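You operate a simulated robot arm through the tools that you are given. There is no shell and no other tool. Be economical: measure what you need, move in short steps, check, and stop when the job is done.

You are at the controls of a simulated two-armed robot. One attempt, no reset.

JOB
Open the middle cupboard door, take the blue paper bag and put it on the shelf of the middle cupboard, then shut the door. Then put the red bar on the grey round plate. The order counts. Set down upright: blue paper bag.
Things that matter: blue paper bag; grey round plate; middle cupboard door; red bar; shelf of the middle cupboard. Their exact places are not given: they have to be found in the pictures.

Only the result counts: the job must be done as asked and must still hold three seconds after the hand-in. Knocking over, shifting, dropping, spilling or breaking anything else fails it.

ROBOT AND FRAMES
Two 6-joint arms with two-finger grippers on one trunk, on a base that drives. Base frame: it is fixed to the floor where the robot stands at the start and does not move with it; the origin is under the middle of the robot, x ahead of it, y to its left, z up. Readings come in mm, degrees, newtons and seconds.
The left shoulder is at the start at [70, 176, 1238], the right one opposite. With the tool pointing down near the work surface each hand reaches from about 460 to 800 mm from the robot's upright axis, wherever it stands, measured 20 degrees to its own side. Places, roughly: blue paper bag (6x8x11 cm) [1200, 3400, 900]; grey round plate (18x18 cm) [2520, 2760, 860]; middle cupboard door [900, -100, 500]; red bar [1000, 3750, 750]; shelf of the middle cupboard [1100, 200, 500]. Payload 2.45 kg a hand.
The TCP of each hand is the grasp point between the finger pads, 26 mm short of the fingertips. In the tool frame z runs along the fingers and y along their closing line. Largest opening 96 mm; the body of the gripper starts 69 mm behind the TCP.
Orientation is that of the tool frame in the base frame, as a unit quaternion [w, x, y, z]. With the fingers straight down and closing along the base's y, the tool's x points along the base's -x, its y along +y and its z along -z.

CONTROLS
- The arms move only by the tool servo_tool. It takes "left_deltas", "right_deltas" or both (then of equal length, played together; a hand with none holds still); each is a list of rows, each a list of 7 numbers: the shift along the base's x, y, z in mm, then the turn, a rotation vector about the base's x, y, z in degrees, then the opening, from 0 (shut) to 1 (fully open). In form: [[x, y, z, wx, wy, wz, gripper], ...]. A call has 1 to 10 rows; each row is the pose to reach, as a shift and turn from the pose commanded when the call began. Rows are played at 5 a second. More than 50 mm and 8.6 degrees between two rows, or a gripper value outside its range, and nothing of the call is played. A pose out of reach is approached as far as the arm can. The call stops where the force on the tool passes 40 N (or 10 N more than at its start, if that is more) or the arm is blocked; 0.2 s more then pass. The fingers move at their own pace and stop on an object; they squeeze with about 38 N. The grip force told is the motor's: it shows also when the fingers shut on nothing. Time passes only in rows, and 0.2 s behind the last, so rows that repeat a pose let the fingers close. It gives the time, the measured TCP pose, the force on the tool (base axes), the opening and the grip force at its end, in the units of the frame above (readings bear some noise), with the torque about the TCP (base axes, N m) and any sound that the robot's microphone picked up.
- Cameras (640 x 400 px; columns grow to the right, rows downward): "scene" is now at [120.2, -4.3, 1526.4]; the picture's right is [-0.07, -1.00, 0.00], its down [-0.85, 0.06, -0.53] and it looks along [0.53, -0.04, -0.85] (base axes); focal length 295 px, centre (320, 200). "left" rides on the left gripper at [82, -3, -98] in its tool frame; the picture's right is [0.04, 1.00, 0.00], its down [-0.73, 0.03, -0.68] and it looks along [-0.68, 0.03, 0.73] (tool axes); focal length 256 px, centre (320, 200). "right" rides on the right gripper at [82, 3, -98] in its tool frame; the picture's right is [-0.04, 1.00, 0.00], its down [-0.73, -0.03, -0.68] and it looks along [-0.68, -0.03, 0.73] (tool axes); focal length 256 px, centre (320, 200).
- snapshot(camera): a new picture of that camera. No time passes.
- move_column(by): slides the trunk up (or, below 0, down) by that many mm; the arms and the scene camera ride with it, the base frame stays. It gives what a move gives, with no picture.
- drive_base(legs): drives the robot by 1 to 6 legs, each [ahead, left, turn to the left] in mm, mm and degrees, along the robot's own axes; the way and the turn of a leg run together, so that a leg with both is an arc; at most 1500 mm and 180 degrees a leg. The arms and the cameras ride along, it lands a little off, and it stops where it bumps. It gives what a move gives.
- pan_tilt(pan, tilt): turns the head with the scene camera to pan (to the left, within 86 degrees either way) and tilt (down, from -29 to 69), counted from straight ahead of the robot. It gives what a move gives.
- probe_pixels(camera, pixels): there is no depth. For up to 12 entries [column, row, z] of the newest picture of that camera ("zoom" is the newest enlarged one), the place [x, y] in the base frame at which the ray of that pixel passes the height z, good to about 3 mm. No time passes.
- enlarge(camera, box): a new picture of the part [left, top, right, bottom] of that camera's present view, enlarged. No time passes.
- job_done(): hands the job in; it is judged then, once.

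Keep the steps short. Do not move on a guess: measure, check each grasp and each placing, and mend mistakes. In all there are 110 turns and 88 pictures (those below and enlarged ones count). Leave the grippers open and the arms clear of the work at the hand-in unless told otherwise, and finish with a single line.

The tools are called as a command line: name --argument value ..., lists and objects as JSON in quotes. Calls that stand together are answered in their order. servo_tool: Moves the arms, as the interface text tells. Its arguments: {"type":"object","properties":{"left_deltas":{"type":"array","items":{"type":"array","items":{"type":"number"}}},"right_deltas":{"type":"array","items":{"type":"array","items":{"type":"number"}}}},"required":[]} The other tools are called the same way: move_column (by) slides the trunk up or down; drive_base (legs) drives the base; pan_tilt (pan, tilt) turns the head that bears the scene camera; snapshot (camera) takes a picture; probe_pixels (camera, pixels) gives the place at which the rays of pixels pass given heights; enlarge (camera, box) takes an enlarged picture of a part of a camera's view; job_done () hands the job in.

At the start:

```text
t: 0.0
left_tcp_pos: [527.1, 105.4, 894.0]
left_tool_rot: [0.0, 0.001, 1.0, 0.001]
left_contact_force: [0.7, 0.5, -0.5]
left_ft_torque: [0.0, -0.01, 0.0]
left_finger_gap: 96.0
left_gripper_force: 0.0
right_tcp_pos: [375.5, -273.7, 885.8]
right_tool_rot: [0.0, -0.001, 1.0, 0.001]
right_contact_force: [0.4, 0.2, -0.4]
right_ft_torque: [0.01, 0.02, -0.02]
right_finger_gap: 96.0
right_gripper_force: 0.0
trunk travel left (down, up): [-722.0, 118.0]
robot x, y, heading: [-1.6, 0.7, -0.1]
head pan, tilt: [-3.8, 58.1]
```

scene: 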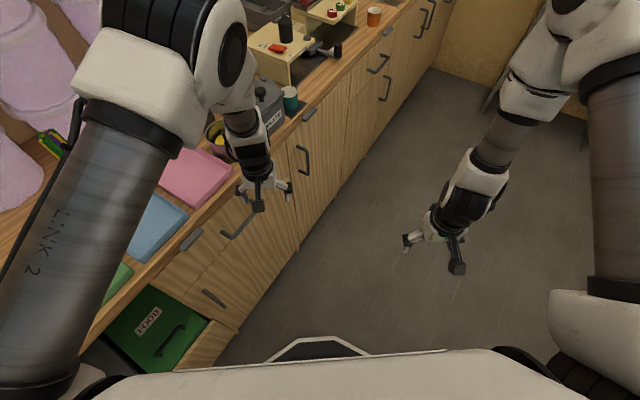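
right: 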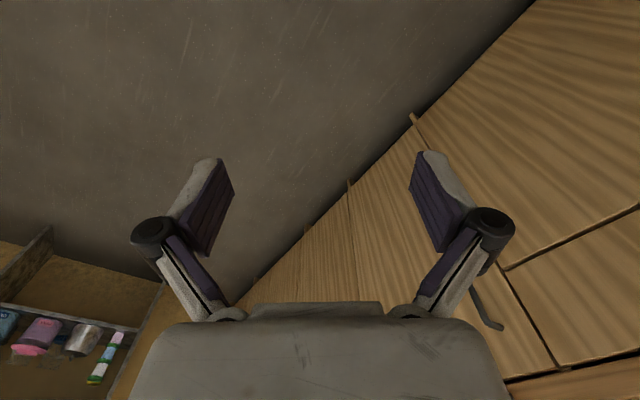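
left: 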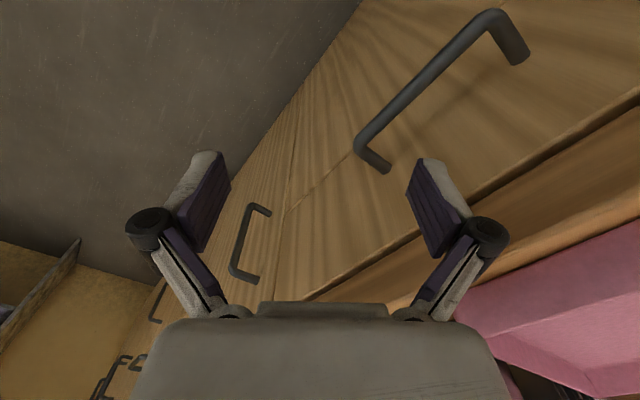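

I see a counter running diagonally on my left. I'll look around with the head first.

pan_tilt --pan 0 --tilt 25

snapshot --camera "scene"

pan_tilt --pan 70 --tilt 25

snapshot --camera "scene"

```text
t: 1.0
left_tcp_pos: [527.9, 105.2, 895.5]
left_tool_rot: [0.0, 0.0, 1.0, 0.0]
left_contact_force: [-0.2, -0.2, 0.4]
left_ft_torque: [-0.01, -0.04, -0.01]
left_finger_gap: 96.1
left_gripper_force: 0.1
right_tcp_pos: [375.7, -275.3, 885.6]
right_tool_rot: [-0.001, 0.0, 1.0, 0.0]
right_contact_force: [0.0, 0.4, -0.9]
right_ft_torque: [-0.04, 0.01, -0.01]
right_finger_gap: 95.8
right_gripper_force: 0.0
trunk travel left (down, up): [-722.0, 118.0]
robot x, y, heading: [-1.3, -2.7, 0.2]
head pan, tilt: [0.0, 25.0]
```

```text
84 pictures are left
```

scene: 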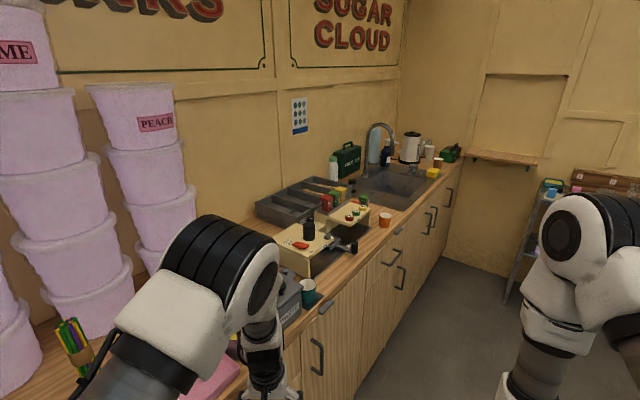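

```text
t: 2.4
left_tcp_pos: [527.7, 104.6, 894.8]
left_tool_rot: [0.0, 0.0, 1.0, 0.001]
left_contact_force: [0.5, 0.6, 0.0]
left_ft_torque: [0.02, -0.01, -0.01]
left_finger_gap: 96.1
left_gripper_force: 0.1
right_tcp_pos: [374.7, -276.4, 885.3]
right_tool_rot: [0.0, 0.0, 1.0, 0.001]
right_contact_force: [-0.3, 0.6, 0.1]
right_ft_torque: [0.02, -0.03, -0.01]
right_finger_gap: 96.1
right_gripper_force: 0.0
trunk travel left (down, up): [-722.0, 118.0]
robot x, y, heading: [-3.1, 1.4, -0.0]
head pan, tilt: [70.0, 25.0]
```

```text
83 pictures are left
```

scene: 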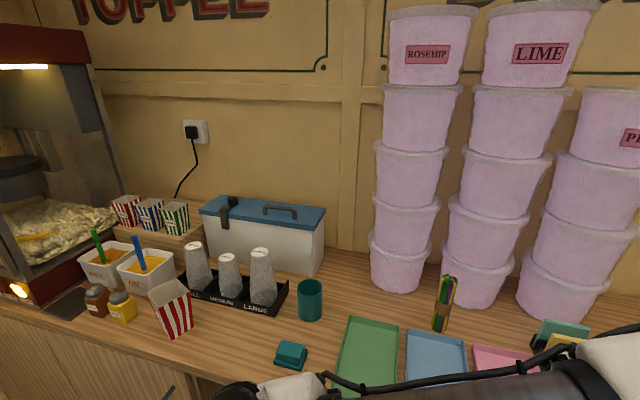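

Probing counter features to learn the room layout, in the current picture.

probe_pixels --camera "scene" --pixels '[[150, 225, 900], [340, 250, 860], [300, 310, 860], [230, 375, 860], [60, 325, 860], [175, 225, 900]]'

pan_tilt --pan -60 --tilt 25

snapshot --camera "scene"

pan_tilt --pan 30 --tilt 55

snapshot --camera "scene"

```text
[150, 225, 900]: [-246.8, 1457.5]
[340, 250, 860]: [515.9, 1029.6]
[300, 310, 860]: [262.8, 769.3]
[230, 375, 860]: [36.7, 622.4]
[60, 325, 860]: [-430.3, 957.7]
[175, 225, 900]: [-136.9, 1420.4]
```

```text
t: 4.5
left_tcp_pos: [528.5, 103.6, 895.3]
left_tool_rot: [0.0, 0.0, 1.0, 0.0]
left_contact_force: [0.1, 0.5, -0.1]
left_ft_torque: [0.0, 0.0, -0.02]
left_finger_gap: 96.2
left_gripper_force: 0.0
right_tcp_pos: [374.0, -275.1, 886.2]
right_tool_rot: [0.0, 0.0, 1.0, 0.001]
right_contact_force: [-0.3, -0.1, 0.3]
right_ft_torque: [0.04, -0.03, 0.01]
right_finger_gap: 96.0
right_gripper_force: 0.2
trunk travel left (down, up): [-722.0, 118.0]
robot x, y, heading: [-0.1, -0.3, 0.1]
head pan, tilt: [-60.0, 25.0]
```

```text
82 pictures are left
```

scene: 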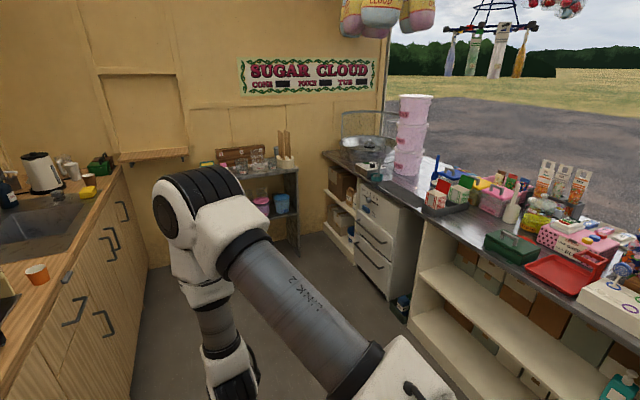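

```text
t: 6.2
left_tcp_pos: [527.9, 104.8, 895.2]
left_tool_rot: [0.0, 0.0, 1.0, 0.0]
left_contact_force: [-0.9, -0.2, 1.0]
left_ft_torque: [0.01, -0.01, 0.01]
left_finger_gap: 96.1
left_gripper_force: 0.0
right_tcp_pos: [375.7, -275.4, 885.1]
right_tool_rot: [0.0, 0.0, 1.0, 0.001]
right_contact_force: [-0.5, -0.4, 0.5]
right_ft_torque: [0.03, -0.02, -0.02]
right_finger_gap: 96.1
right_gripper_force: 0.0
trunk travel left (down, up): [-722.0, 118.0]
robot x, y, heading: [0.0, 2.6, -0.0]
head pan, tilt: [30.0, 55.0]
```

```text
81 pictures are left
```

scene: 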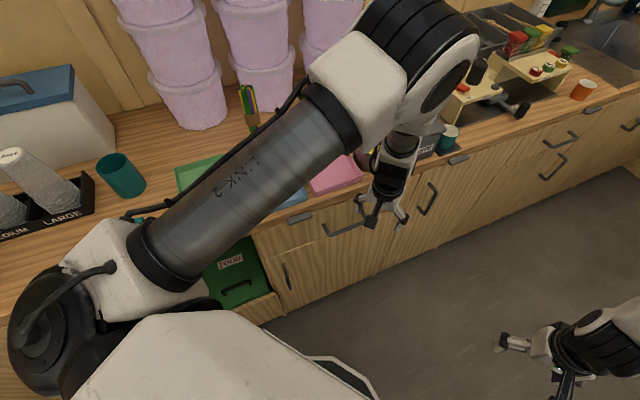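

The bag, bar and plate seem to lie beyond the left-hand wall. I look further round for a way.

pan_tilt --pan 86 --tilt 5

snapshot --camera "scene"

pan_tilt --pan -86 --tilt 20

snapshot --camera "scene"

```text
t: 7.4
left_tcp_pos: [527.7, 104.2, 895.6]
left_tool_rot: [0.0, 0.0, 1.0, 0.0]
left_contact_force: [0.5, 0.0, 1.1]
left_ft_torque: [-0.02, -0.03, -0.03]
left_finger_gap: 96.1
left_gripper_force: 0.0
right_tcp_pos: [373.6, -275.0, 885.5]
right_tool_rot: [0.0, 0.0, 1.0, 0.001]
right_contact_force: [-0.1, -1.0, 0.0]
right_ft_torque: [-0.02, -0.02, 0.01]
right_finger_gap: 95.9
right_gripper_force: 0.0
trunk travel left (down, up): [-722.0, 118.0]
robot x, y, heading: [0.6, -2.2, 0.1]
head pan, tilt: [85.9, 5.0]
```

```text
80 pictures are left
```

scene: 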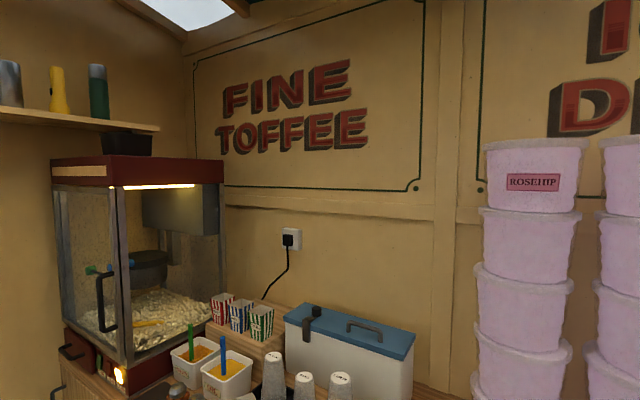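

```text
t: 10.0
left_tcp_pos: [527.4, 104.9, 894.0]
left_tool_rot: [0.0, 0.0, 1.0, 0.0]
left_contact_force: [0.6, 0.2, 0.2]
left_ft_torque: [-0.02, 0.05, -0.01]
left_finger_gap: 95.9
left_gripper_force: 0.0
right_tcp_pos: [374.8, -274.9, 885.6]
right_tool_rot: [0.0, 0.0, 1.0, 0.001]
right_contact_force: [0.6, -0.1, -0.8]
right_ft_torque: [-0.03, 0.0, -0.03]
right_finger_gap: 95.9
right_gripper_force: 0.0
trunk travel left (down, up): [-722.0, 118.0]
robot x, y, heading: [-1.0, -1.1, 0.1]
head pan, tilt: [-85.9, 20.0]
```

```text
79 pictures are left
```

scene: 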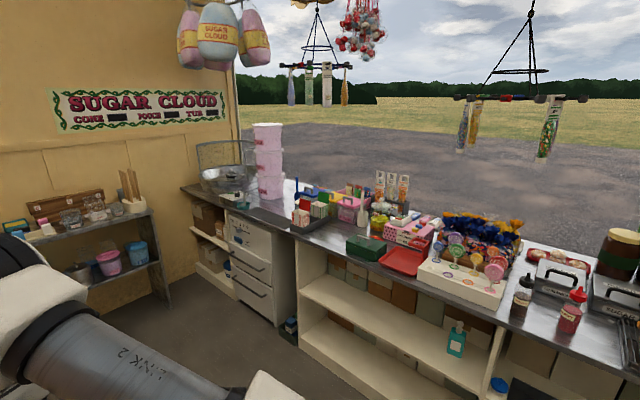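

The room is a stall; I need its geometry and to see behind me. Probing the opposite counter and floor.

probe_pixels --camera "scene" --pixels '[[290, 235, 880], [510, 325, 880], [275, 325, 0], [340, 390, 0], [165, 300, 0], [200, 275, 0], [600, 370, 880]]'

pan_tilt --pan -86 --tilt 60

snapshot --camera "scene"

pan_tilt --pan 86 --tilt 45

snapshot --camera "scene"

```text
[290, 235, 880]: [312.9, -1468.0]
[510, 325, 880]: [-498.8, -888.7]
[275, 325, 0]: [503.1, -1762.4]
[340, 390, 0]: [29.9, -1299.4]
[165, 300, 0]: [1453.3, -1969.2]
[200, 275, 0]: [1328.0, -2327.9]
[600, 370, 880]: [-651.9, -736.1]
```

```text
t: 11.1
left_tcp_pos: [527.9, 103.4, 895.0]
left_tool_rot: [0.0, 0.001, 1.0, 0.0]
left_contact_force: [-0.8, 0.4, 0.1]
left_ft_torque: [0.0, -0.01, -0.01]
left_finger_gap: 95.8
left_gripper_force: 0.1
right_tcp_pos: [375.0, -275.1, 885.9]
right_tool_rot: [0.0, 0.0, 1.0, 0.001]
right_contact_force: [0.0, 0.6, 0.2]
right_ft_torque: [0.0, -0.01, 0.01]
right_finger_gap: 95.8
right_gripper_force: 0.1
trunk travel left (down, up): [-722.0, 118.0]
robot x, y, heading: [3.7, -0.3, -0.2]
head pan, tilt: [-85.9, 60.0]
```

```text
78 pictures are left
```

scene: 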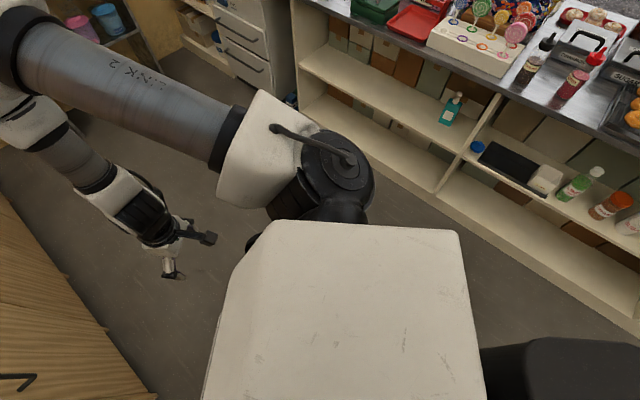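

```text
t: 13.7
left_tcp_pos: [527.2, 104.4, 894.5]
left_tool_rot: [0.0, 0.002, 1.0, 0.0]
left_contact_force: [-0.9, 0.4, 1.0]
left_ft_torque: [0.0, 0.04, 0.02]
left_finger_gap: 96.1
left_gripper_force: 0.1
right_tcp_pos: [375.3, -274.5, 885.9]
right_tool_rot: [0.0, 0.001, 1.0, 0.001]
right_contact_force: [0.3, -0.8, 0.2]
right_ft_torque: [0.02, 0.03, -0.02]
right_finger_gap: 96.0
right_gripper_force: 0.0
trunk travel left (down, up): [-722.0, 118.0]
robot x, y, heading: [0.7, -0.5, -0.3]
head pan, tilt: [85.9, 45.0]
```

```text
77 pictures are left
```

scene: 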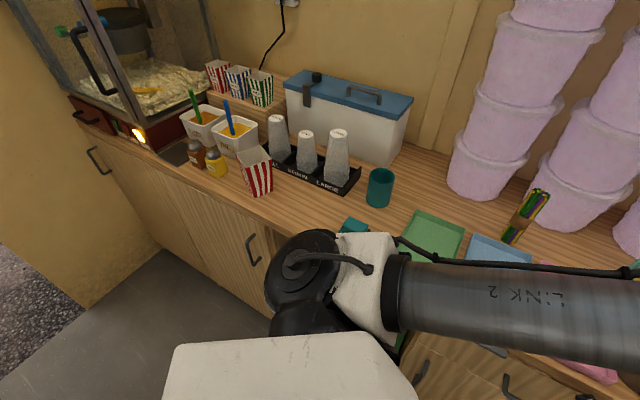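

There's a doorway at the far left end. I probe its corner, then turn right (arms sweep the free aisle) to look at it.

probe_pixels --camera "scene" --pixels '[[88, 308, 0], [160, 250, 0], [300, 208, 870], [75, 130, 870], [400, 355, 0]]'

drive_base --legs '[[0, 0, -115]]'

pan_tilt --pan -70 --tilt 20

snapshot --camera "scene"

```text
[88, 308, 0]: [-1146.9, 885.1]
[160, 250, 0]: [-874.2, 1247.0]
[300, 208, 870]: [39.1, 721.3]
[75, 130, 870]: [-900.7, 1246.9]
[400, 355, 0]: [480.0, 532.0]
```

```text
t: 19.0
left_tcp_pos: [-146.9, -518.0, 896.6]
left_tool_rot: [0.0, 0.853, 0.523, -0.001]
left_contact_force: [-0.2, 0.2, 1.0]
left_ft_torque: [0.0, -0.01, 0.0]
left_finger_gap: 96.2
left_gripper_force: 0.0
right_tcp_pos: [-415.4, -209.4, 886.3]
right_tool_rot: [0.0, 0.853, 0.522, 0.001]
right_contact_force: [-0.5, -0.4, -0.7]
right_ft_torque: [0.01, -0.02, -0.01]
right_finger_gap: 96.0
right_gripper_force: 0.1
trunk travel left (down, up): [-722.0, 118.0]
robot x, y, heading: [0.5, 1.4, -117.1]
head pan, tilt: [85.9, 45.0]
```

```text
t: 21.4
left_tcp_pos: [-146.7, -517.4, 896.4]
left_tool_rot: [0.0, 0.853, 0.522, 0.0]
left_contact_force: [0.7, 0.9, 0.0]
left_ft_torque: [0.01, -0.02, 0.01]
left_finger_gap: 96.0
left_gripper_force: 0.1
right_tcp_pos: [-414.9, -209.6, 885.4]
right_tool_rot: [0.001, 0.852, 0.523, 0.001]
right_contact_force: [-0.2, -0.2, -0.2]
right_ft_torque: [0.01, -0.01, 0.02]
right_finger_gap: 95.9
right_gripper_force: 0.0
trunk travel left (down, up): [-722.0, 118.0]
robot x, y, heading: [-0.0, -3.6, -116.8]
head pan, tilt: [-70.0, 20.0]
```

```text
76 pictures are left
```

scene: 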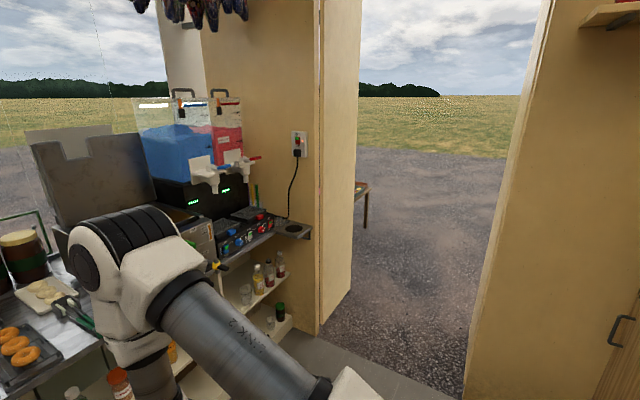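

Doorway seen between columns ~320 and ~465. Probing jamb bottoms on the floor.

probe_pixels --camera "scene" --pixels '[[318, 337, 0], [350, 292, 0], [463, 398, 0], [468, 340, 0], [366, 227, 0], [365, 187, 700]]'

enlarge --camera "scene" --box '[280, 160, 500, 400]'

pan_tilt --pan -80 --tilt 50

snapshot --camera "scene"

```text
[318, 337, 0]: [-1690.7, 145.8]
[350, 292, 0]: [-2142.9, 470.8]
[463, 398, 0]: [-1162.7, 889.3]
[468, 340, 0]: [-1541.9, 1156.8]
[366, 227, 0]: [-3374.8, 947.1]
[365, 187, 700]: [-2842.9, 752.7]
```

```text
1.67 times, centred on (390, 280) of scene
```

zoom: 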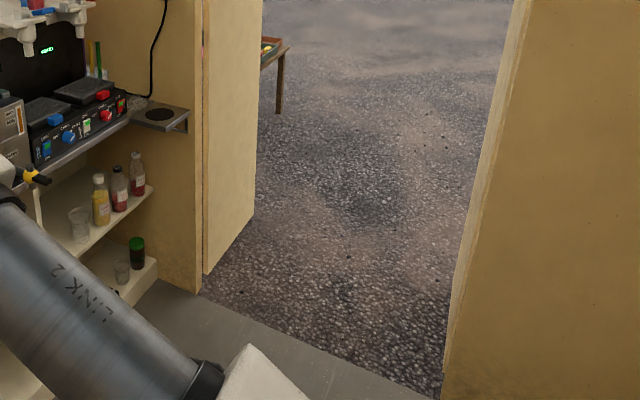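

```text
t: 22.3
left_tcp_pos: [-147.2, -517.0, 895.5]
left_tool_rot: [0.0, 0.852, 0.523, 0.0]
left_contact_force: [0.1, -0.1, -0.4]
left_ft_torque: [-0.02, 0.0, 0.0]
left_finger_gap: 96.0
left_gripper_force: 0.1
right_tcp_pos: [-414.4, -209.6, 885.4]
right_tool_rot: [0.001, 0.853, 0.522, 0.001]
right_contact_force: [-0.1, -0.3, -0.2]
right_ft_torque: [0.05, 0.02, -0.02]
right_finger_gap: 95.8
right_gripper_force: 0.1
trunk travel left (down, up): [-722.0, 118.0]
robot x, y, heading: [-0.5, 0.2, -117.0]
head pan, tilt: [-80.0, 50.0]
```

```text
74 pictures are left
```

scene: 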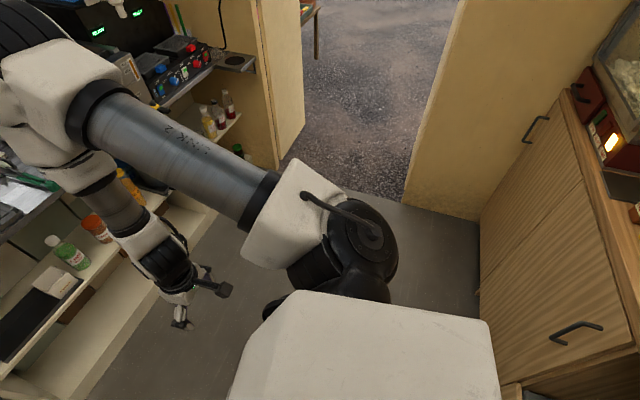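

The doorway spans about 0.9 m at t≈-1455 mm along the stall. I bring the right hand inward so the right elbow doesn't stick out.

servo_tool --right_deltas '[[15, -41, 0, 0, 0, 0, 1], [30, -83, 0, 0, 0, 0, 1], [45, -124, 0, 0, 0, 0, 1], [60, -166, 0, 0, 0, 0, 1], [75, -207, 0, 0, 0, 0, 1]]'

drive_base --legs '[[0, 0, -98.6]]'

pan_tilt --pan 0 --tilt 35

snapshot --camera "scene"

```text
t: 23.5
left_tcp_pos: [-146.0, -517.1, 895.0]
left_tool_rot: [-0.001, 0.852, 0.523, 0.0]
left_contact_force: [-0.1, 0.3, -0.2]
left_ft_torque: [-0.01, 0.0, 0.02]
left_finger_gap: 96.4
left_gripper_force: 0.0
right_tcp_pos: [-340.2, -413.0, 885.9]
right_tool_rot: [0.0, 0.853, 0.522, 0.001]
right_contact_force: [-0.4, 0.1, -0.7]
right_ft_torque: [0.04, -0.01, -0.03]
right_finger_gap: 96.0
right_gripper_force: 0.1
trunk travel left (down, up): [-722.0, 118.0]
robot x, y, heading: [0.4, 0.4, -116.9]
head pan, tilt: [-80.0, 50.0]
```

```text
t: 28.1
left_tcp_pos: [-484.6, 234.7, 896.3]
left_tool_rot: [-0.001, 0.948, -0.317, 0.0]
left_contact_force: [0.2, 0.9, -0.7]
left_ft_torque: [0.0, 0.03, -0.01]
left_finger_gap: 95.8
left_gripper_force: 0.0
right_tcp_pos: [-346.6, 405.7, 884.7]
right_tool_rot: [0.0, 0.948, -0.317, 0.0]
right_contact_force: [-0.1, -0.2, 0.9]
right_ft_torque: [-0.01, 0.01, 0.0]
right_finger_gap: 96.2
right_gripper_force: 0.0
trunk travel left (down, up): [-722.0, 118.0]
robot x, y, heading: [-3.9, 0.9, 143.2]
head pan, tilt: [-80.0, 50.0]
```

```text
t: 29.7
left_tcp_pos: [-483.5, 233.7, 895.4]
left_tool_rot: [0.0, 0.948, -0.318, 0.0]
left_contact_force: [0.0, 0.3, -0.7]
left_ft_torque: [0.02, 0.01, -0.01]
left_finger_gap: 96.0
left_gripper_force: 0.1
right_tcp_pos: [-346.3, 406.7, 885.1]
right_tool_rot: [0.001, 0.948, -0.317, 0.0]
right_contact_force: [1.0, 0.4, -0.6]
right_ft_torque: [0.01, -0.03, 0.04]
right_finger_gap: 96.1
right_gripper_force: 0.1
trunk travel left (down, up): [-722.0, 118.0]
robot x, y, heading: [-0.1, 1.3, 143.0]
head pan, tilt: [0.0, 35.0]
```

```text
73 pictures are left
```

scene: 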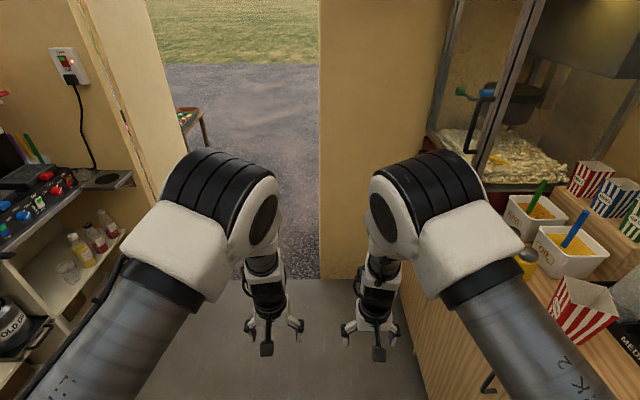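

Arms are now within the doorway width. The door must be opened first, so I back away from the counter, face it, and slide toward the cupboards to look.

drive_base --legs '[[0, 400, 0], [0, 0, -88.6], [0, -650, 0]]'

snapshot --camera "scene"

```text
t: 39.2
left_tcp_pos: [508.7, -216.1, 894.5]
left_tool_rot: [0.0, -0.463, 0.886, -0.001]
left_contact_force: [0.8, 0.3, 0.4]
left_ft_torque: [0.05, -0.03, 0.0]
left_finger_gap: 96.0
left_gripper_force: 0.0
right_tcp_pos: [686.7, -346.7, 884.8]
right_tool_rot: [0.001, -0.464, 0.886, 0.0]
right_contact_force: [0.2, -0.6, -0.4]
right_ft_torque: [-0.02, 0.01, -0.01]
right_finger_gap: 96.2
right_gripper_force: 0.2
trunk travel left (down, up): [-722.0, 118.0]
robot x, y, heading: [294.1, -709.9, 55.3]
head pan, tilt: [0.0, 35.0]
```

```text
72 pictures are left
```

scene: 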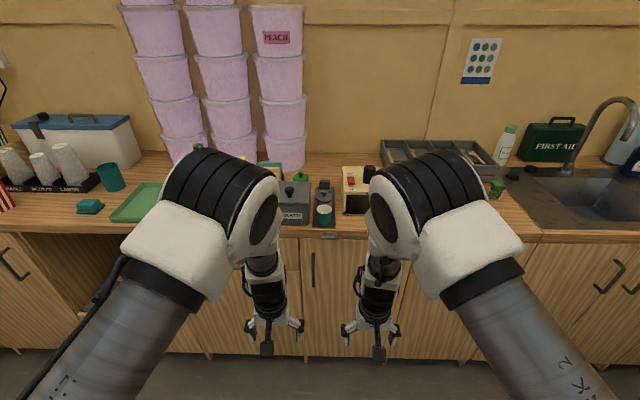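

I'm facing the cupboards; the arms hide much. I check both hand cameras and an enlarged view of the doors.

snapshot --camera "left"

enlarge --camera "scene" --box '[140, 220, 500, 380]'

snapshot --camera "right"

```text
71 pictures are left
```

left: 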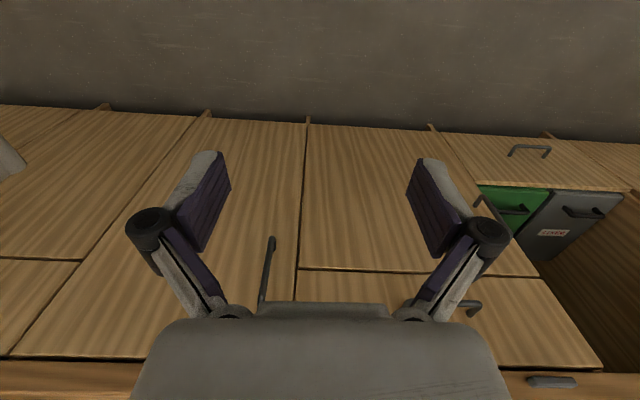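

```text
1.78 times, centred on (320, 300) of scene
```

zoom: 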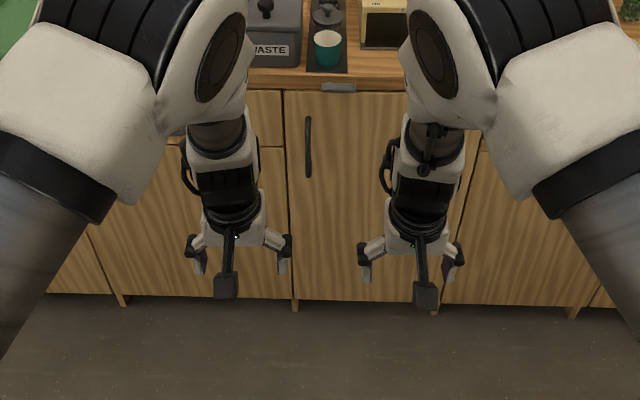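

```text
69 pictures are left
```

right: 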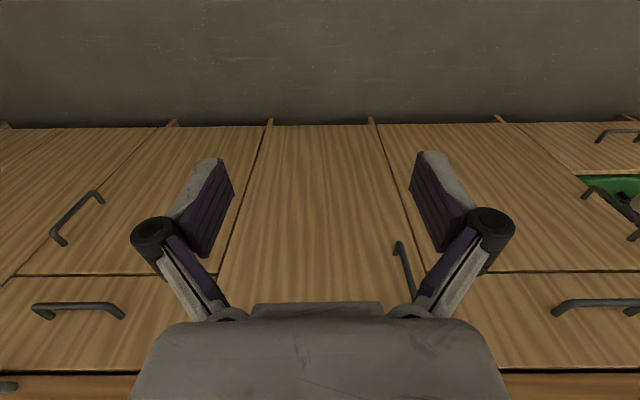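

The picture shows a full-height door with a vertical handle at zoom (308,147), hinge presumably on its right. Taking measurements.

enlarge --camera "scene" --box '[140, 220, 500, 380]'

probe_pixels --camera "zoom" --pixels '[[308, 119, 800], [308, 119, 750], [308, 176, 700], [308, 176, 600], [287, 296, 60], [287, 296, 100], [436, 300, 60], [436, 300, 100], [284, 92, 850], [295, 310, 0], [435, 312, 0], [340, 85, 870]]'

probe_pixels --camera "left" --pixels '[[271, 240, 700], [271, 240, 600], [271, 240, 650], [262, 300, 800], [262, 300, 750], [208, 118, 60], [305, 122, 60], [298, 270, 700], [298, 270, 750], [150, 358, 860], [305, 122, 0], [208, 118, 0]]'

```text
1.78 times, centred on (320, 300) of scene
```

zoom: 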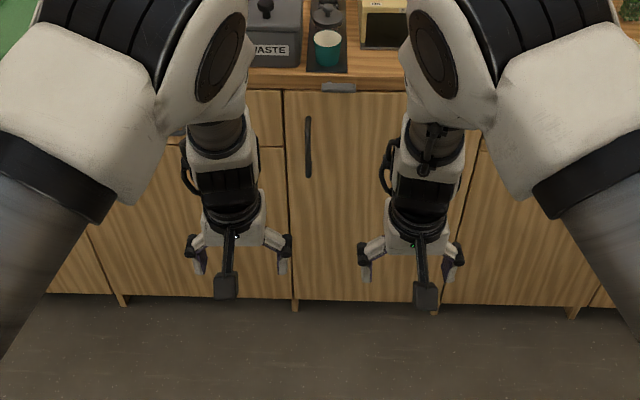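

```text
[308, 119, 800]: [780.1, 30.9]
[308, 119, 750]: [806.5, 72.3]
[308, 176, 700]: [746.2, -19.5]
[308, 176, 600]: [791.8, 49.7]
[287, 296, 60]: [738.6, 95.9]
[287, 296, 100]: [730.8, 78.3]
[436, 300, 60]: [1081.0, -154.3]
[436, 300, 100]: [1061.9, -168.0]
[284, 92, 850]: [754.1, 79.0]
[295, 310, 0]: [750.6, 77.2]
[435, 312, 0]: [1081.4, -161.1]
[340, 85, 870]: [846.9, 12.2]
```

```text
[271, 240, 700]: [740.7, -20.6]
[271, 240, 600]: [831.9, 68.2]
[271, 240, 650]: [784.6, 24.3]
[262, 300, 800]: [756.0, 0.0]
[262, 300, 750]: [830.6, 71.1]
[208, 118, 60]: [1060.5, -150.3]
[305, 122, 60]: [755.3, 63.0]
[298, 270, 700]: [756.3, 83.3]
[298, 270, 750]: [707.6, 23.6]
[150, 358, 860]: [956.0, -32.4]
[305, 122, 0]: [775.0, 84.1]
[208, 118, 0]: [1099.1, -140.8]
```

Door measured: plane n≈500 mm, spanning t≈566–973 (t right along the counter, n into it), vertical handle at t≈617, z≈650–810, hinge on the right. I'll use the right hand pointing horizontally. First shift left and lower the trunk.

drive_base --legs '[[0, 160, -0.9]]'

move_column --by -250

servo_tool --right_deltas '[[10, 14, 8, 6.9, -4.95, 0, 1], [20, 28, 16, 13.8, -9.9, 0, 1], [30, 43, 24, 20.7, -14.85, 0, 1], [40, 57, 32, 27.6, -19.8, 0, 1], [50, 71, 40, 34.5, -24.75, 0, 1], [60, 85, 48, 41.4, -29.7, 0, 1], [70, 99, 56, 48.3, -34.65, 0, 1], [80, 114, 64, 55.2, -39.6, 0, 1], [90, 128, 72, 62.1, -44.55, 0, 1], [100, 142, 80, 69, -49.5, 0, 1]]'

snapshot --camera "right"

```text
t: 40.6
left_tcp_pos: [386.8, -128.7, 895.9]
left_tool_rot: [0.0, -0.457, 0.89, 0.0]
left_contact_force: [1.4, 1.0, -0.5]
left_ft_torque: [0.02, 0.0, -0.01]
left_finger_gap: 96.1
left_gripper_force: 0.0
right_tcp_pos: [563.0, -262.7, 885.1]
right_tool_rot: [-0.001, -0.457, 0.89, 0.001]
right_contact_force: [-0.3, 0.0, -0.5]
right_ft_torque: [0.0, 0.01, 0.01]
right_finger_gap: 96.3
right_gripper_force: 0.1
trunk travel left (down, up): [-722.0, 118.0]
robot x, y, heading: [161.7, -615.4, 54.4]
head pan, tilt: [0.0, 35.0]
```

```text
t: 43.2
left_tcp_pos: [386.1, -128.8, 646.1]
left_tool_rot: [0.0, -0.457, 0.89, 0.0]
left_contact_force: [0.2, -0.5, -0.1]
left_ft_torque: [0.02, 0.0, -0.01]
left_finger_gap: 96.0
left_gripper_force: 0.1
right_tcp_pos: [563.6, -263.1, 635.4]
right_tool_rot: [0.0, -0.457, 0.89, 0.001]
right_contact_force: [-0.4, 0.7, -0.6]
right_ft_torque: [0.02, -0.01, 0.01]
right_finger_gap: 95.8
right_gripper_force: 0.0
trunk travel left (down, up): [-472.0, 368.0]
robot x, y, heading: [165.5, -618.6, 54.3]
head pan, tilt: [0.0, 35.0]
```

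```text
t: 45.4
left_tcp_pos: [387.2, -128.2, 645.6]
left_tool_rot: [0.0, -0.456, 0.89, -0.001]
left_contact_force: [-0.3, -0.3, -0.7]
left_ft_torque: [-0.02, -0.02, 0.0]
left_finger_gap: 95.9
left_gripper_force: 0.1
right_tcp_pos: [662.9, -118.9, 716.4]
right_tool_rot: [0.6, -0.337, 0.656, 0.309]
right_contact_force: [0.2, 0.4, -0.2]
right_ft_torque: [-0.03, 0.03, -0.01]
right_finger_gap: 95.8
right_gripper_force: 0.1
right hand out of reach, approached as far as the arm can: row 3, 4, 5, 6, 7, 8
trunk travel left (down, up): [-472.0, 368.0]
robot x, y, heading: [164.1, -617.3, 54.4]
head pan, tilt: [0.0, 35.0]
```

```text
67 pictures are left
```

right: 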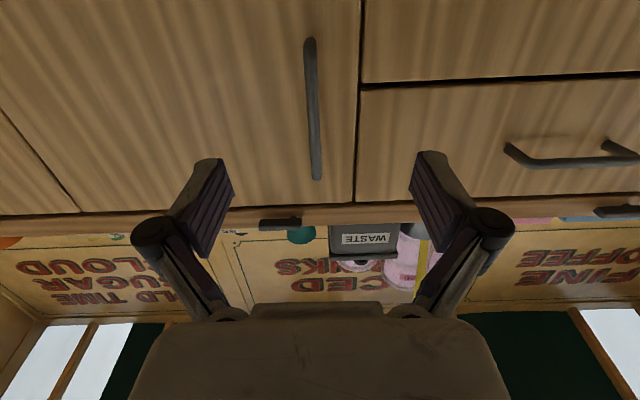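

Hand nearly horizontal; the handle is seen at column ~312 (rows 38–180). Probing handle ends to refine.

probe_pixels --camera "right" --pixels '[[316, 178, 800], [316, 178, 820], [316, 178, 780], [310, 42, 650], [310, 42, 670], [310, 42, 640], [312, 110, 730], [356, 200, 830]]'

servo_tool --right_deltas '[[10, 6, 3, 4, -2.9, 0, 1], [24, 20, 6, 4, -2.9, 0, 1]]'

snapshot --camera "right"

```text
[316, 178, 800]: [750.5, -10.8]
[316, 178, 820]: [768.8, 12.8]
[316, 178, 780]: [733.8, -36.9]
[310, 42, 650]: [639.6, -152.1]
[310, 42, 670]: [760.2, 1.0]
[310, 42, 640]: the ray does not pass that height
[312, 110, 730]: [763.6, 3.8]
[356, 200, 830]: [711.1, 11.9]
```

```text
t: 46.0
left_tcp_pos: [387.1, -128.6, 644.6]
left_tool_rot: [0.0, -0.457, 0.89, 0.0]
left_contact_force: [0.1, -0.8, 0.2]
left_ft_torque: [0.0, -0.01, -0.02]
left_finger_gap: 96.0
left_gripper_force: 0.1
right_tcp_pos: [686.3, -97.6, 720.9]
right_tool_rot: [0.629, -0.324, 0.629, 0.323]
right_contact_force: [0.1, 0.7, -1.4]
right_ft_torque: [-0.02, 0.0, -0.01]
right_finger_gap: 96.2
right_gripper_force: 0.2
trunk travel left (down, up): [-472.0, 368.0]
robot x, y, heading: [161.4, -616.8, 54.4]
head pan, tilt: [0.0, 35.0]
```

```text
66 pictures are left
```

right: 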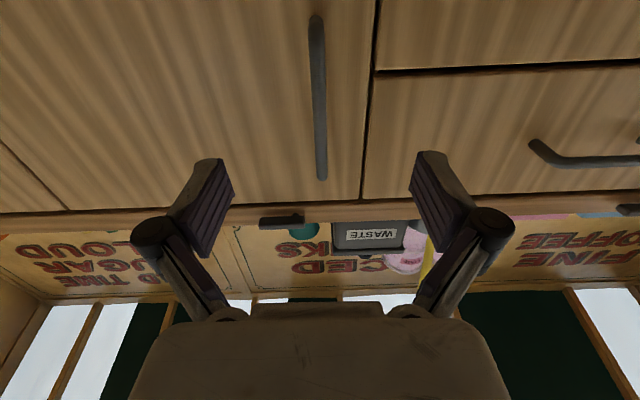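

Handle bar at t≈618, n≈455. TCP at t 615, n 320. Advance 136 mm and close.

servo_tool --right_deltas '[[21, 27, 4, 0, 0, 0, 1], [41, 55, 8, 0, 0, 0, 1], [62, 82, 10, 0, 0, 0, 1], [82, 109, 10, 0, 0, 0, 1], [82, 109, 10, 0, 0, 0, 0], [82, 109, 10, 0, 0, 0, 0], [82, 109, 10, 0, 0, 0, 0]]'

snapshot --camera "right"

```text
t: 47.2
left_tcp_pos: [385.9, -132.5, 649.4]
left_tool_rot: [0.003, -0.454, 0.891, 0.001]
left_contact_force: [-0.3, 0.5, 0.7]
left_ft_torque: [-0.02, 0.0, 0.03]
left_finger_gap: 96.1
left_gripper_force: 0.0
right_tcp_pos: [769.4, 0.4, 729.8]
right_tool_rot: [0.627, -0.322, 0.633, 0.321]
right_contact_force: [-41.5, -54.2, 3.0]
right_ft_torque: [1.43, -0.39, -3.77]
right_finger_gap: 27.8
right_gripper_force: 44.4
trunk travel left (down, up): [-472.0, 368.0]
robot x, y, heading: [160.2, -619.9, 54.0]
head pan, tilt: [0.0, 35.0]
stopped in row 6 (right hand): the force on the tool passed its limit at 54 N (the readings are from after the stop); the commanded pose is now the measured one
```

```text
65 pictures are left
```

right: 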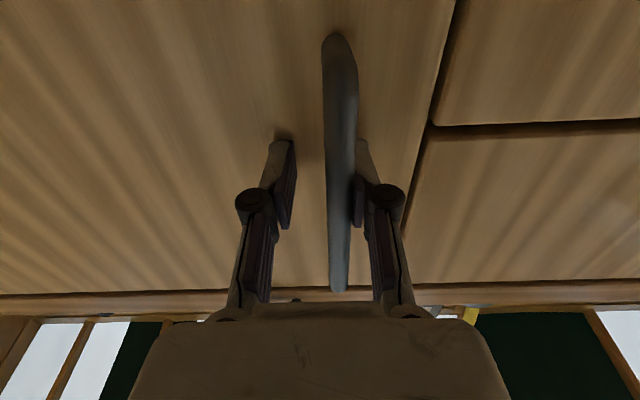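

The tips press the door (force along -n). The handle is between the fingers; back off 12 mm and close again.

servo_tool --right_deltas '[[-8, -11, 0, 0, 0, 0, 0.4], [-8, -11, 0, 0, 0, 0, 0], [-8, -11, 0, 0, 0, 0, 0], [-8, -11, 0, 0, 0, 0, 0]]'

snapshot --camera "right"

```text
t: 48.2
left_tcp_pos: [384.4, -126.1, 644.4]
left_tool_rot: [0.001, -0.456, 0.89, -0.003]
left_contact_force: [0.3, -0.8, 0.6]
left_ft_torque: [0.03, 0.03, 0.04]
left_finger_gap: 95.9
left_gripper_force: 0.0
right_tcp_pos: [758.5, 1.6, 726.2]
right_tool_rot: [0.626, -0.327, 0.632, 0.32]
right_contact_force: [-41.4, 25.7, -9.9]
right_ft_torque: [0.0, 0.35, -0.54]
right_finger_gap: 10.4
right_gripper_force: 37.9
trunk travel left (down, up): [-472.0, 368.0]
robot x, y, heading: [163.3, -613.3, 54.5]
head pan, tilt: [0.0, 35.0]
```

```text
64 pictures are left
```

right: 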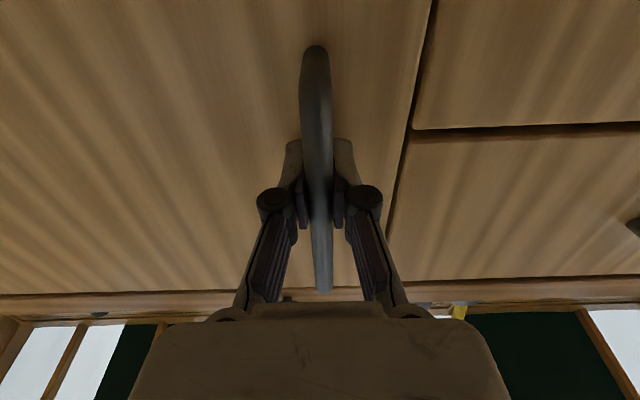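

The handle is gripped (gap 10.4 mm). I relax the sideways preload and pull on an arc round the hinge, 16° first.

servo_tool --right_deltas '[[-7.3, 5.2, 0, 0, 0, 0, 0], [-17.1, -17.5, 0, 0, 0, 4, 0], [-25.1, -40.9, 0, 0, 0, 8, 0], [-31.5, -65, 0, 0, 0, 12, 0], [-36.3, -89.4, 0, 0, 0, 16, 0]]'

snapshot --camera "right"

```text
t: 49.4
left_tcp_pos: [386.4, -128.8, 645.2]
left_tool_rot: [0.0, -0.457, 0.889, 0.0]
left_contact_force: [-0.9, 0.1, 0.0]
left_ft_torque: [0.02, 0.02, 0.0]
left_finger_gap: 96.1
left_gripper_force: 0.0
right_tcp_pos: [723.1, -78.9, 724.9]
right_tool_rot: [0.579, -0.404, 0.586, 0.398]
right_contact_force: [-14.6, 3.2, -1.3]
right_ft_torque: [-0.44, 0.19, -0.13]
right_finger_gap: 10.2
right_gripper_force: 37.6
trunk travel left (down, up): [-472.0, 368.0]
robot x, y, heading: [157.2, -616.6, 54.2]
head pan, tilt: [0.0, 35.0]
stopped in row 5 (right hand): the force on the tool passed its limit at 62 N (the readings are from after the stop); the commanded pose is now the measured one
```

```text
63 pictures are left
```

right: 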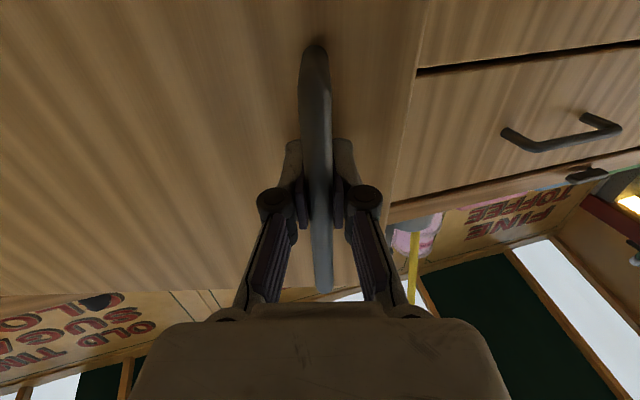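

Door is opening (about 15°). Continue the arc with the refitted hinge.

servo_tool --right_deltas '[[-6.2, -30, 0, 0, 0, 5, 0], [-9.8, -60.5, 0, 0, 0, 10, 0], [-10.6, -91.1, 0, 0, 0, 15, 0], [-8.9, -121.7, 0, 0, 0, 20, 0], [-4.5, -152.1, 0, 0, 0, 25, 0]]'

```text
t: 50.0
left_tcp_pos: [384.5, -129.4, 645.9]
left_tool_rot: [0.0, -0.457, 0.889, -0.001]
left_contact_force: [-0.2, -0.5, -0.2]
left_ft_torque: [0.01, 0.01, 0.03]
left_finger_gap: 95.9
left_gripper_force: 0.1
right_tcp_pos: [709.8, -138.2, 725.1]
right_tool_rot: [0.542, -0.455, 0.546, 0.449]
right_contact_force: [-10.2, 0.4, 6.7]
right_ft_torque: [0.21, 0.19, -0.1]
right_finger_gap: 10.1
right_gripper_force: 36.9
trunk travel left (down, up): [-472.0, 368.0]
robot x, y, heading: [165.5, -618.8, 54.4]
head pan, tilt: [0.0, 35.0]
stopped in row 3 (right hand): the force on the tool passed its limit at 43 N (the readings are from after the stop); the commanded pose is now the measured one
```

Good arc, probably just too fast. Continue slower (2.5° per row).

servo_tool --right_deltas '[[-1.8, -15.5, 0, 0, 0, 2.5, 0], [-2.9, -31.1, 0, 0, 0, 5, 0], [-3.5, -46.7, 0, 0, 0, 7.5, 0], [-3.3, -62.3, 0, 0, 0, 10, 0], [-2.4, -77.9, 0, 0, 0, 12.5, 0], [-0.7, -93.3, 0, 0, 0, 15, 0], [1.5, -108.8, 0, 0, 0, 17.5, 0], [4.4, -124.2, 0, 0, 0, 20, 0], [7.9, -139.4, 0, 0, 0, 22.5, 0], [12.3, -154.4, 0, 0, 0, 25, 0]]'

```text
t: 52.4
left_tcp_pos: [385.3, -128.2, 644.2]
left_tool_rot: [0.001, -0.458, 0.889, -0.001]
left_contact_force: [-0.8, 0.1, -1.2]
left_ft_torque: [-0.01, -0.01, 0.04]
left_finger_gap: 96.2
left_gripper_force: 0.0
right_tcp_pos: [726.8, -292.1, 726.0]
right_tool_rot: [-0.434, 0.56, -0.437, -0.554]
right_contact_force: [1.9, 0.3, 6.0]
right_ft_torque: [0.19, 0.24, -0.01]
right_finger_gap: 9.9
right_gripper_force: 37.5
trunk travel left (down, up): [-472.0, 368.0]
robot x, y, heading: [159.2, -618.0, 54.4]
head pan, tilt: [0.0, 35.0]
stopped in row 10 (right hand): the force on the tool passed its limit at 42 N (the readings are from after the stop); the commanded pose is now the measured one
```

Door at ~50°. Continue another 25°.

servo_tool --right_deltas '[[5, -14.6, 0, 0, 0, 2.5, 0], [10.4, -28.9, 0, 0, 0, 5, 0], [16.5, -43.1, 0, 0, 0, 7.5, 0], [23.4, -56.9, 0, 0, 0, 10, 0], [30.7, -70.4, 0, 0, 0, 12.5, 0], [38.7, -83.7, 0, 0, 0, 15, 0], [47.1, -96.5, 0, 0, 0, 17.5, 0], [56.2, -108.9, 0, 0, 0, 20, 0], [65.7, -121, 0, 0, 0, 22.5, 0], [76, -132.6, 0, 0, 0, 25, 0]]'

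pan_tilt --pan 0 --tilt 45

snapshot --camera "scene"

```text
t: 54.2
left_tcp_pos: [385.6, -127.5, 644.5]
left_tool_rot: [-0.001, -0.458, 0.889, 0.0]
left_contact_force: [-0.8, -0.5, -0.5]
left_ft_torque: [-0.01, 0.02, 0.0]
left_finger_gap: 96.1
left_gripper_force: 0.1
right_tcp_pos: [782.0, -397.8, 726.2]
right_tool_rot: [-0.338, 0.625, -0.339, -0.617]
right_contact_force: [8.1, 6.6, -3.0]
right_ft_torque: [-0.43, 0.01, 0.15]
right_finger_gap: 10.0
right_gripper_force: 37.4
trunk travel left (down, up): [-472.0, 368.0]
robot x, y, heading: [164.7, -615.5, 54.2]
head pan, tilt: [0.0, 35.0]
stopped in row 8 (right hand): the force on the tool passed its limit at 42 N (the readings are from after the stop); the commanded pose is now the measured one
```

```text
t: 54.9
left_tcp_pos: [385.5, -126.5, 644.3]
left_tool_rot: [0.0, -0.457, 0.89, -0.001]
left_contact_force: [0.1, -0.1, -1.0]
left_ft_torque: [-0.02, -0.01, 0.0]
left_finger_gap: 96.1
left_gripper_force: 0.0
right_tcp_pos: [781.9, -396.4, 725.4]
right_tool_rot: [-0.336, 0.625, -0.339, -0.618]
right_contact_force: [10.8, 8.4, -4.5]
right_ft_torque: [-0.19, -0.05, 0.18]
right_finger_gap: 10.0
right_gripper_force: 37.2
trunk travel left (down, up): [-472.0, 368.0]
robot x, y, heading: [161.0, -617.4, 54.3]
head pan, tilt: [0.0, 45.0]
```

```text
62 pictures are left
```

scene: 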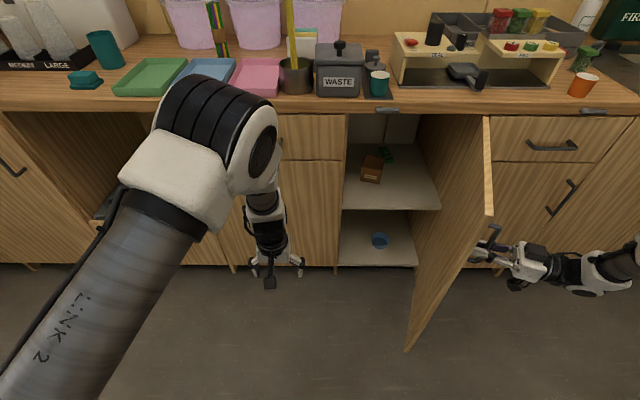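

The door stands ~70° open; shelf visible at (390,180), with a brown box on it. I continue 20° more.

servo_tool --right_deltas '[[9.4, -12.2, 0, 0, 0, 2.5, 0], [19.4, -23.7, 0, 0, 0, 5, 0], [29.8, -35, 0, 0, 0, 7.5, 0], [40.7, -45.8, 0, 0, 0, 10, 0], [52.2, -56.1, 0, 0, 0, 12.5, 0], [63.9, -65.9, 0, 0, 0, 15, 0], [76.2, -75, 0, 0, 0, 17.5, 0], [89, -83.8, 0, 0, 0, 20, 0]]'

```text
t: 56.4
left_tcp_pos: [386.3, -126.5, 643.3]
left_tool_rot: [-0.001, -0.459, 0.889, -0.001]
left_contact_force: [1.0, 0.0, -0.2]
left_ft_torque: [0.0, 0.0, -0.02]
left_finger_gap: 96.1
left_gripper_force: 0.0
right_tcp_pos: [846.8, -461.1, 725.3]
right_tool_rot: [-0.251, 0.666, -0.25, -0.656]
right_contact_force: [7.7, 12.3, -9.0]
right_ft_torque: [-0.28, 0.02, 0.13]
right_finger_gap: 10.2
right_gripper_force: 37.5
right hand out of reach, approached as far as the arm can: row 7
trunk travel left (down, up): [-472.0, 368.0]
robot x, y, heading: [164.2, -616.9, 54.7]
head pan, tilt: [0.0, 45.0]
stopped in row 7 (right hand): the force on the tool passed its limit at 42 N (the readings are from after the stop); the commanded pose is now the measured one
```

Door ~84° open. Release and back out away from the handle.

servo_tool --right_deltas '[[0, 0, 0, 0, 0, 0, 0.5], [0, 0, 0, 0, 0, 0, 0.5], [20, -15, 0, 0, 0, 0, 0.5], [40, -30, 0, 0, 0, 0, 0.5], [55, -42, 0, 0, 0, 0, 0.5], [70, -55, 0, 0, 0, 0, 0.5]]'

snapshot --camera "scene"

```text
t: 57.8
left_tcp_pos: [386.2, -124.4, 643.8]
left_tool_rot: [-0.003, -0.458, 0.889, -0.001]
left_contact_force: [-0.4, -0.2, -0.3]
left_ft_torque: [0.02, -0.02, -0.03]
left_finger_gap: 96.1
left_gripper_force: 0.0
right_tcp_pos: [857.9, -502.7, 744.5]
right_tool_rot: [-0.251, 0.669, -0.253, -0.652]
right_contact_force: [13.6, 20.9, -9.9]
right_ft_torque: [-0.38, 0.12, -0.13]
right_finger_gap: 63.1
right_gripper_force: 11.6
right hand out of reach, approached as far as the arm can: row 3, 4, 5, 6
trunk travel left (down, up): [-472.0, 368.0]
robot x, y, heading: [167.3, -617.0, 54.8]
head pan, tilt: [0.0, 45.0]
```

```text
61 pictures are left
```

scene: 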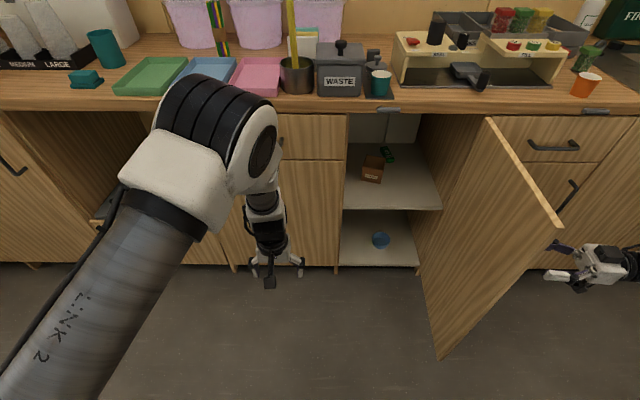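

The hand still feels ~25 N; check what touches.

snapshot --camera "right"

enlarge --camera "scene" --box '[480, 200, 640, 300]'

```text
60 pictures are left
```

right: 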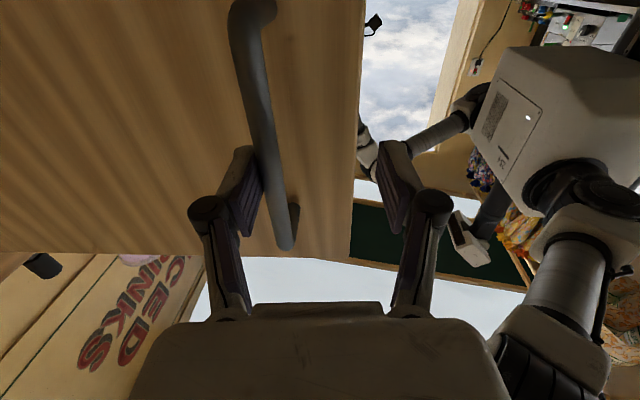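

```text
4.00 times, centred on (560, 250) of scene
```

zoom: 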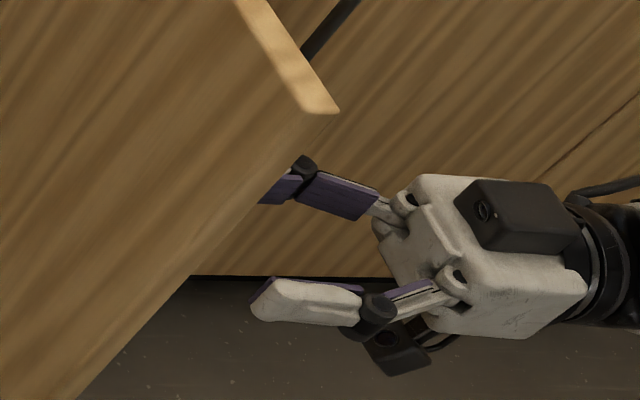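

The handle-side finger is pressing on the handle (arm at its reach limit). I shift the hand a bit in +n to centre it, then drive the base right to pull straight off.

servo_tool --right_deltas '[[-30, 22, -5, 0, 0, 0, 0.8], [-54, 42, -10, 0, 0, 0, 0.8], [-54, 42, -10, 0, 0, 0, 0.8]]'

snapshot --camera "right"

```text
t: 58.6
left_tcp_pos: [384.5, -126.1, 645.1]
left_tool_rot: [-0.001, -0.457, 0.889, -0.001]
left_contact_force: [0.2, -0.6, -0.3]
left_ft_torque: [0.02, -0.01, 0.03]
left_finger_gap: 96.0
left_gripper_force: 0.1
right_tcp_pos: [799.3, -467.4, 736.9]
right_tool_rot: [-0.251, 0.666, -0.25, -0.656]
right_contact_force: [3.1, 3.2, 1.7]
right_ft_torque: [0.02, 0.0, 0.0]
right_finger_gap: 79.3
right_gripper_force: 2.6
trunk travel left (down, up): [-472.0, 368.0]
robot x, y, heading: [165.0, -618.2, 54.6]
head pan, tilt: [0.0, 45.0]
```

```text
58 pictures are left
```

right: 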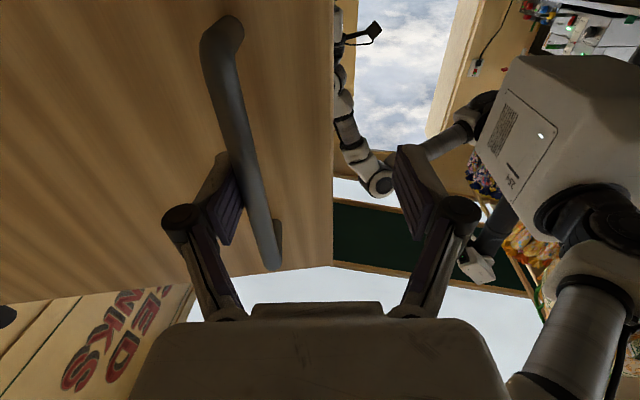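

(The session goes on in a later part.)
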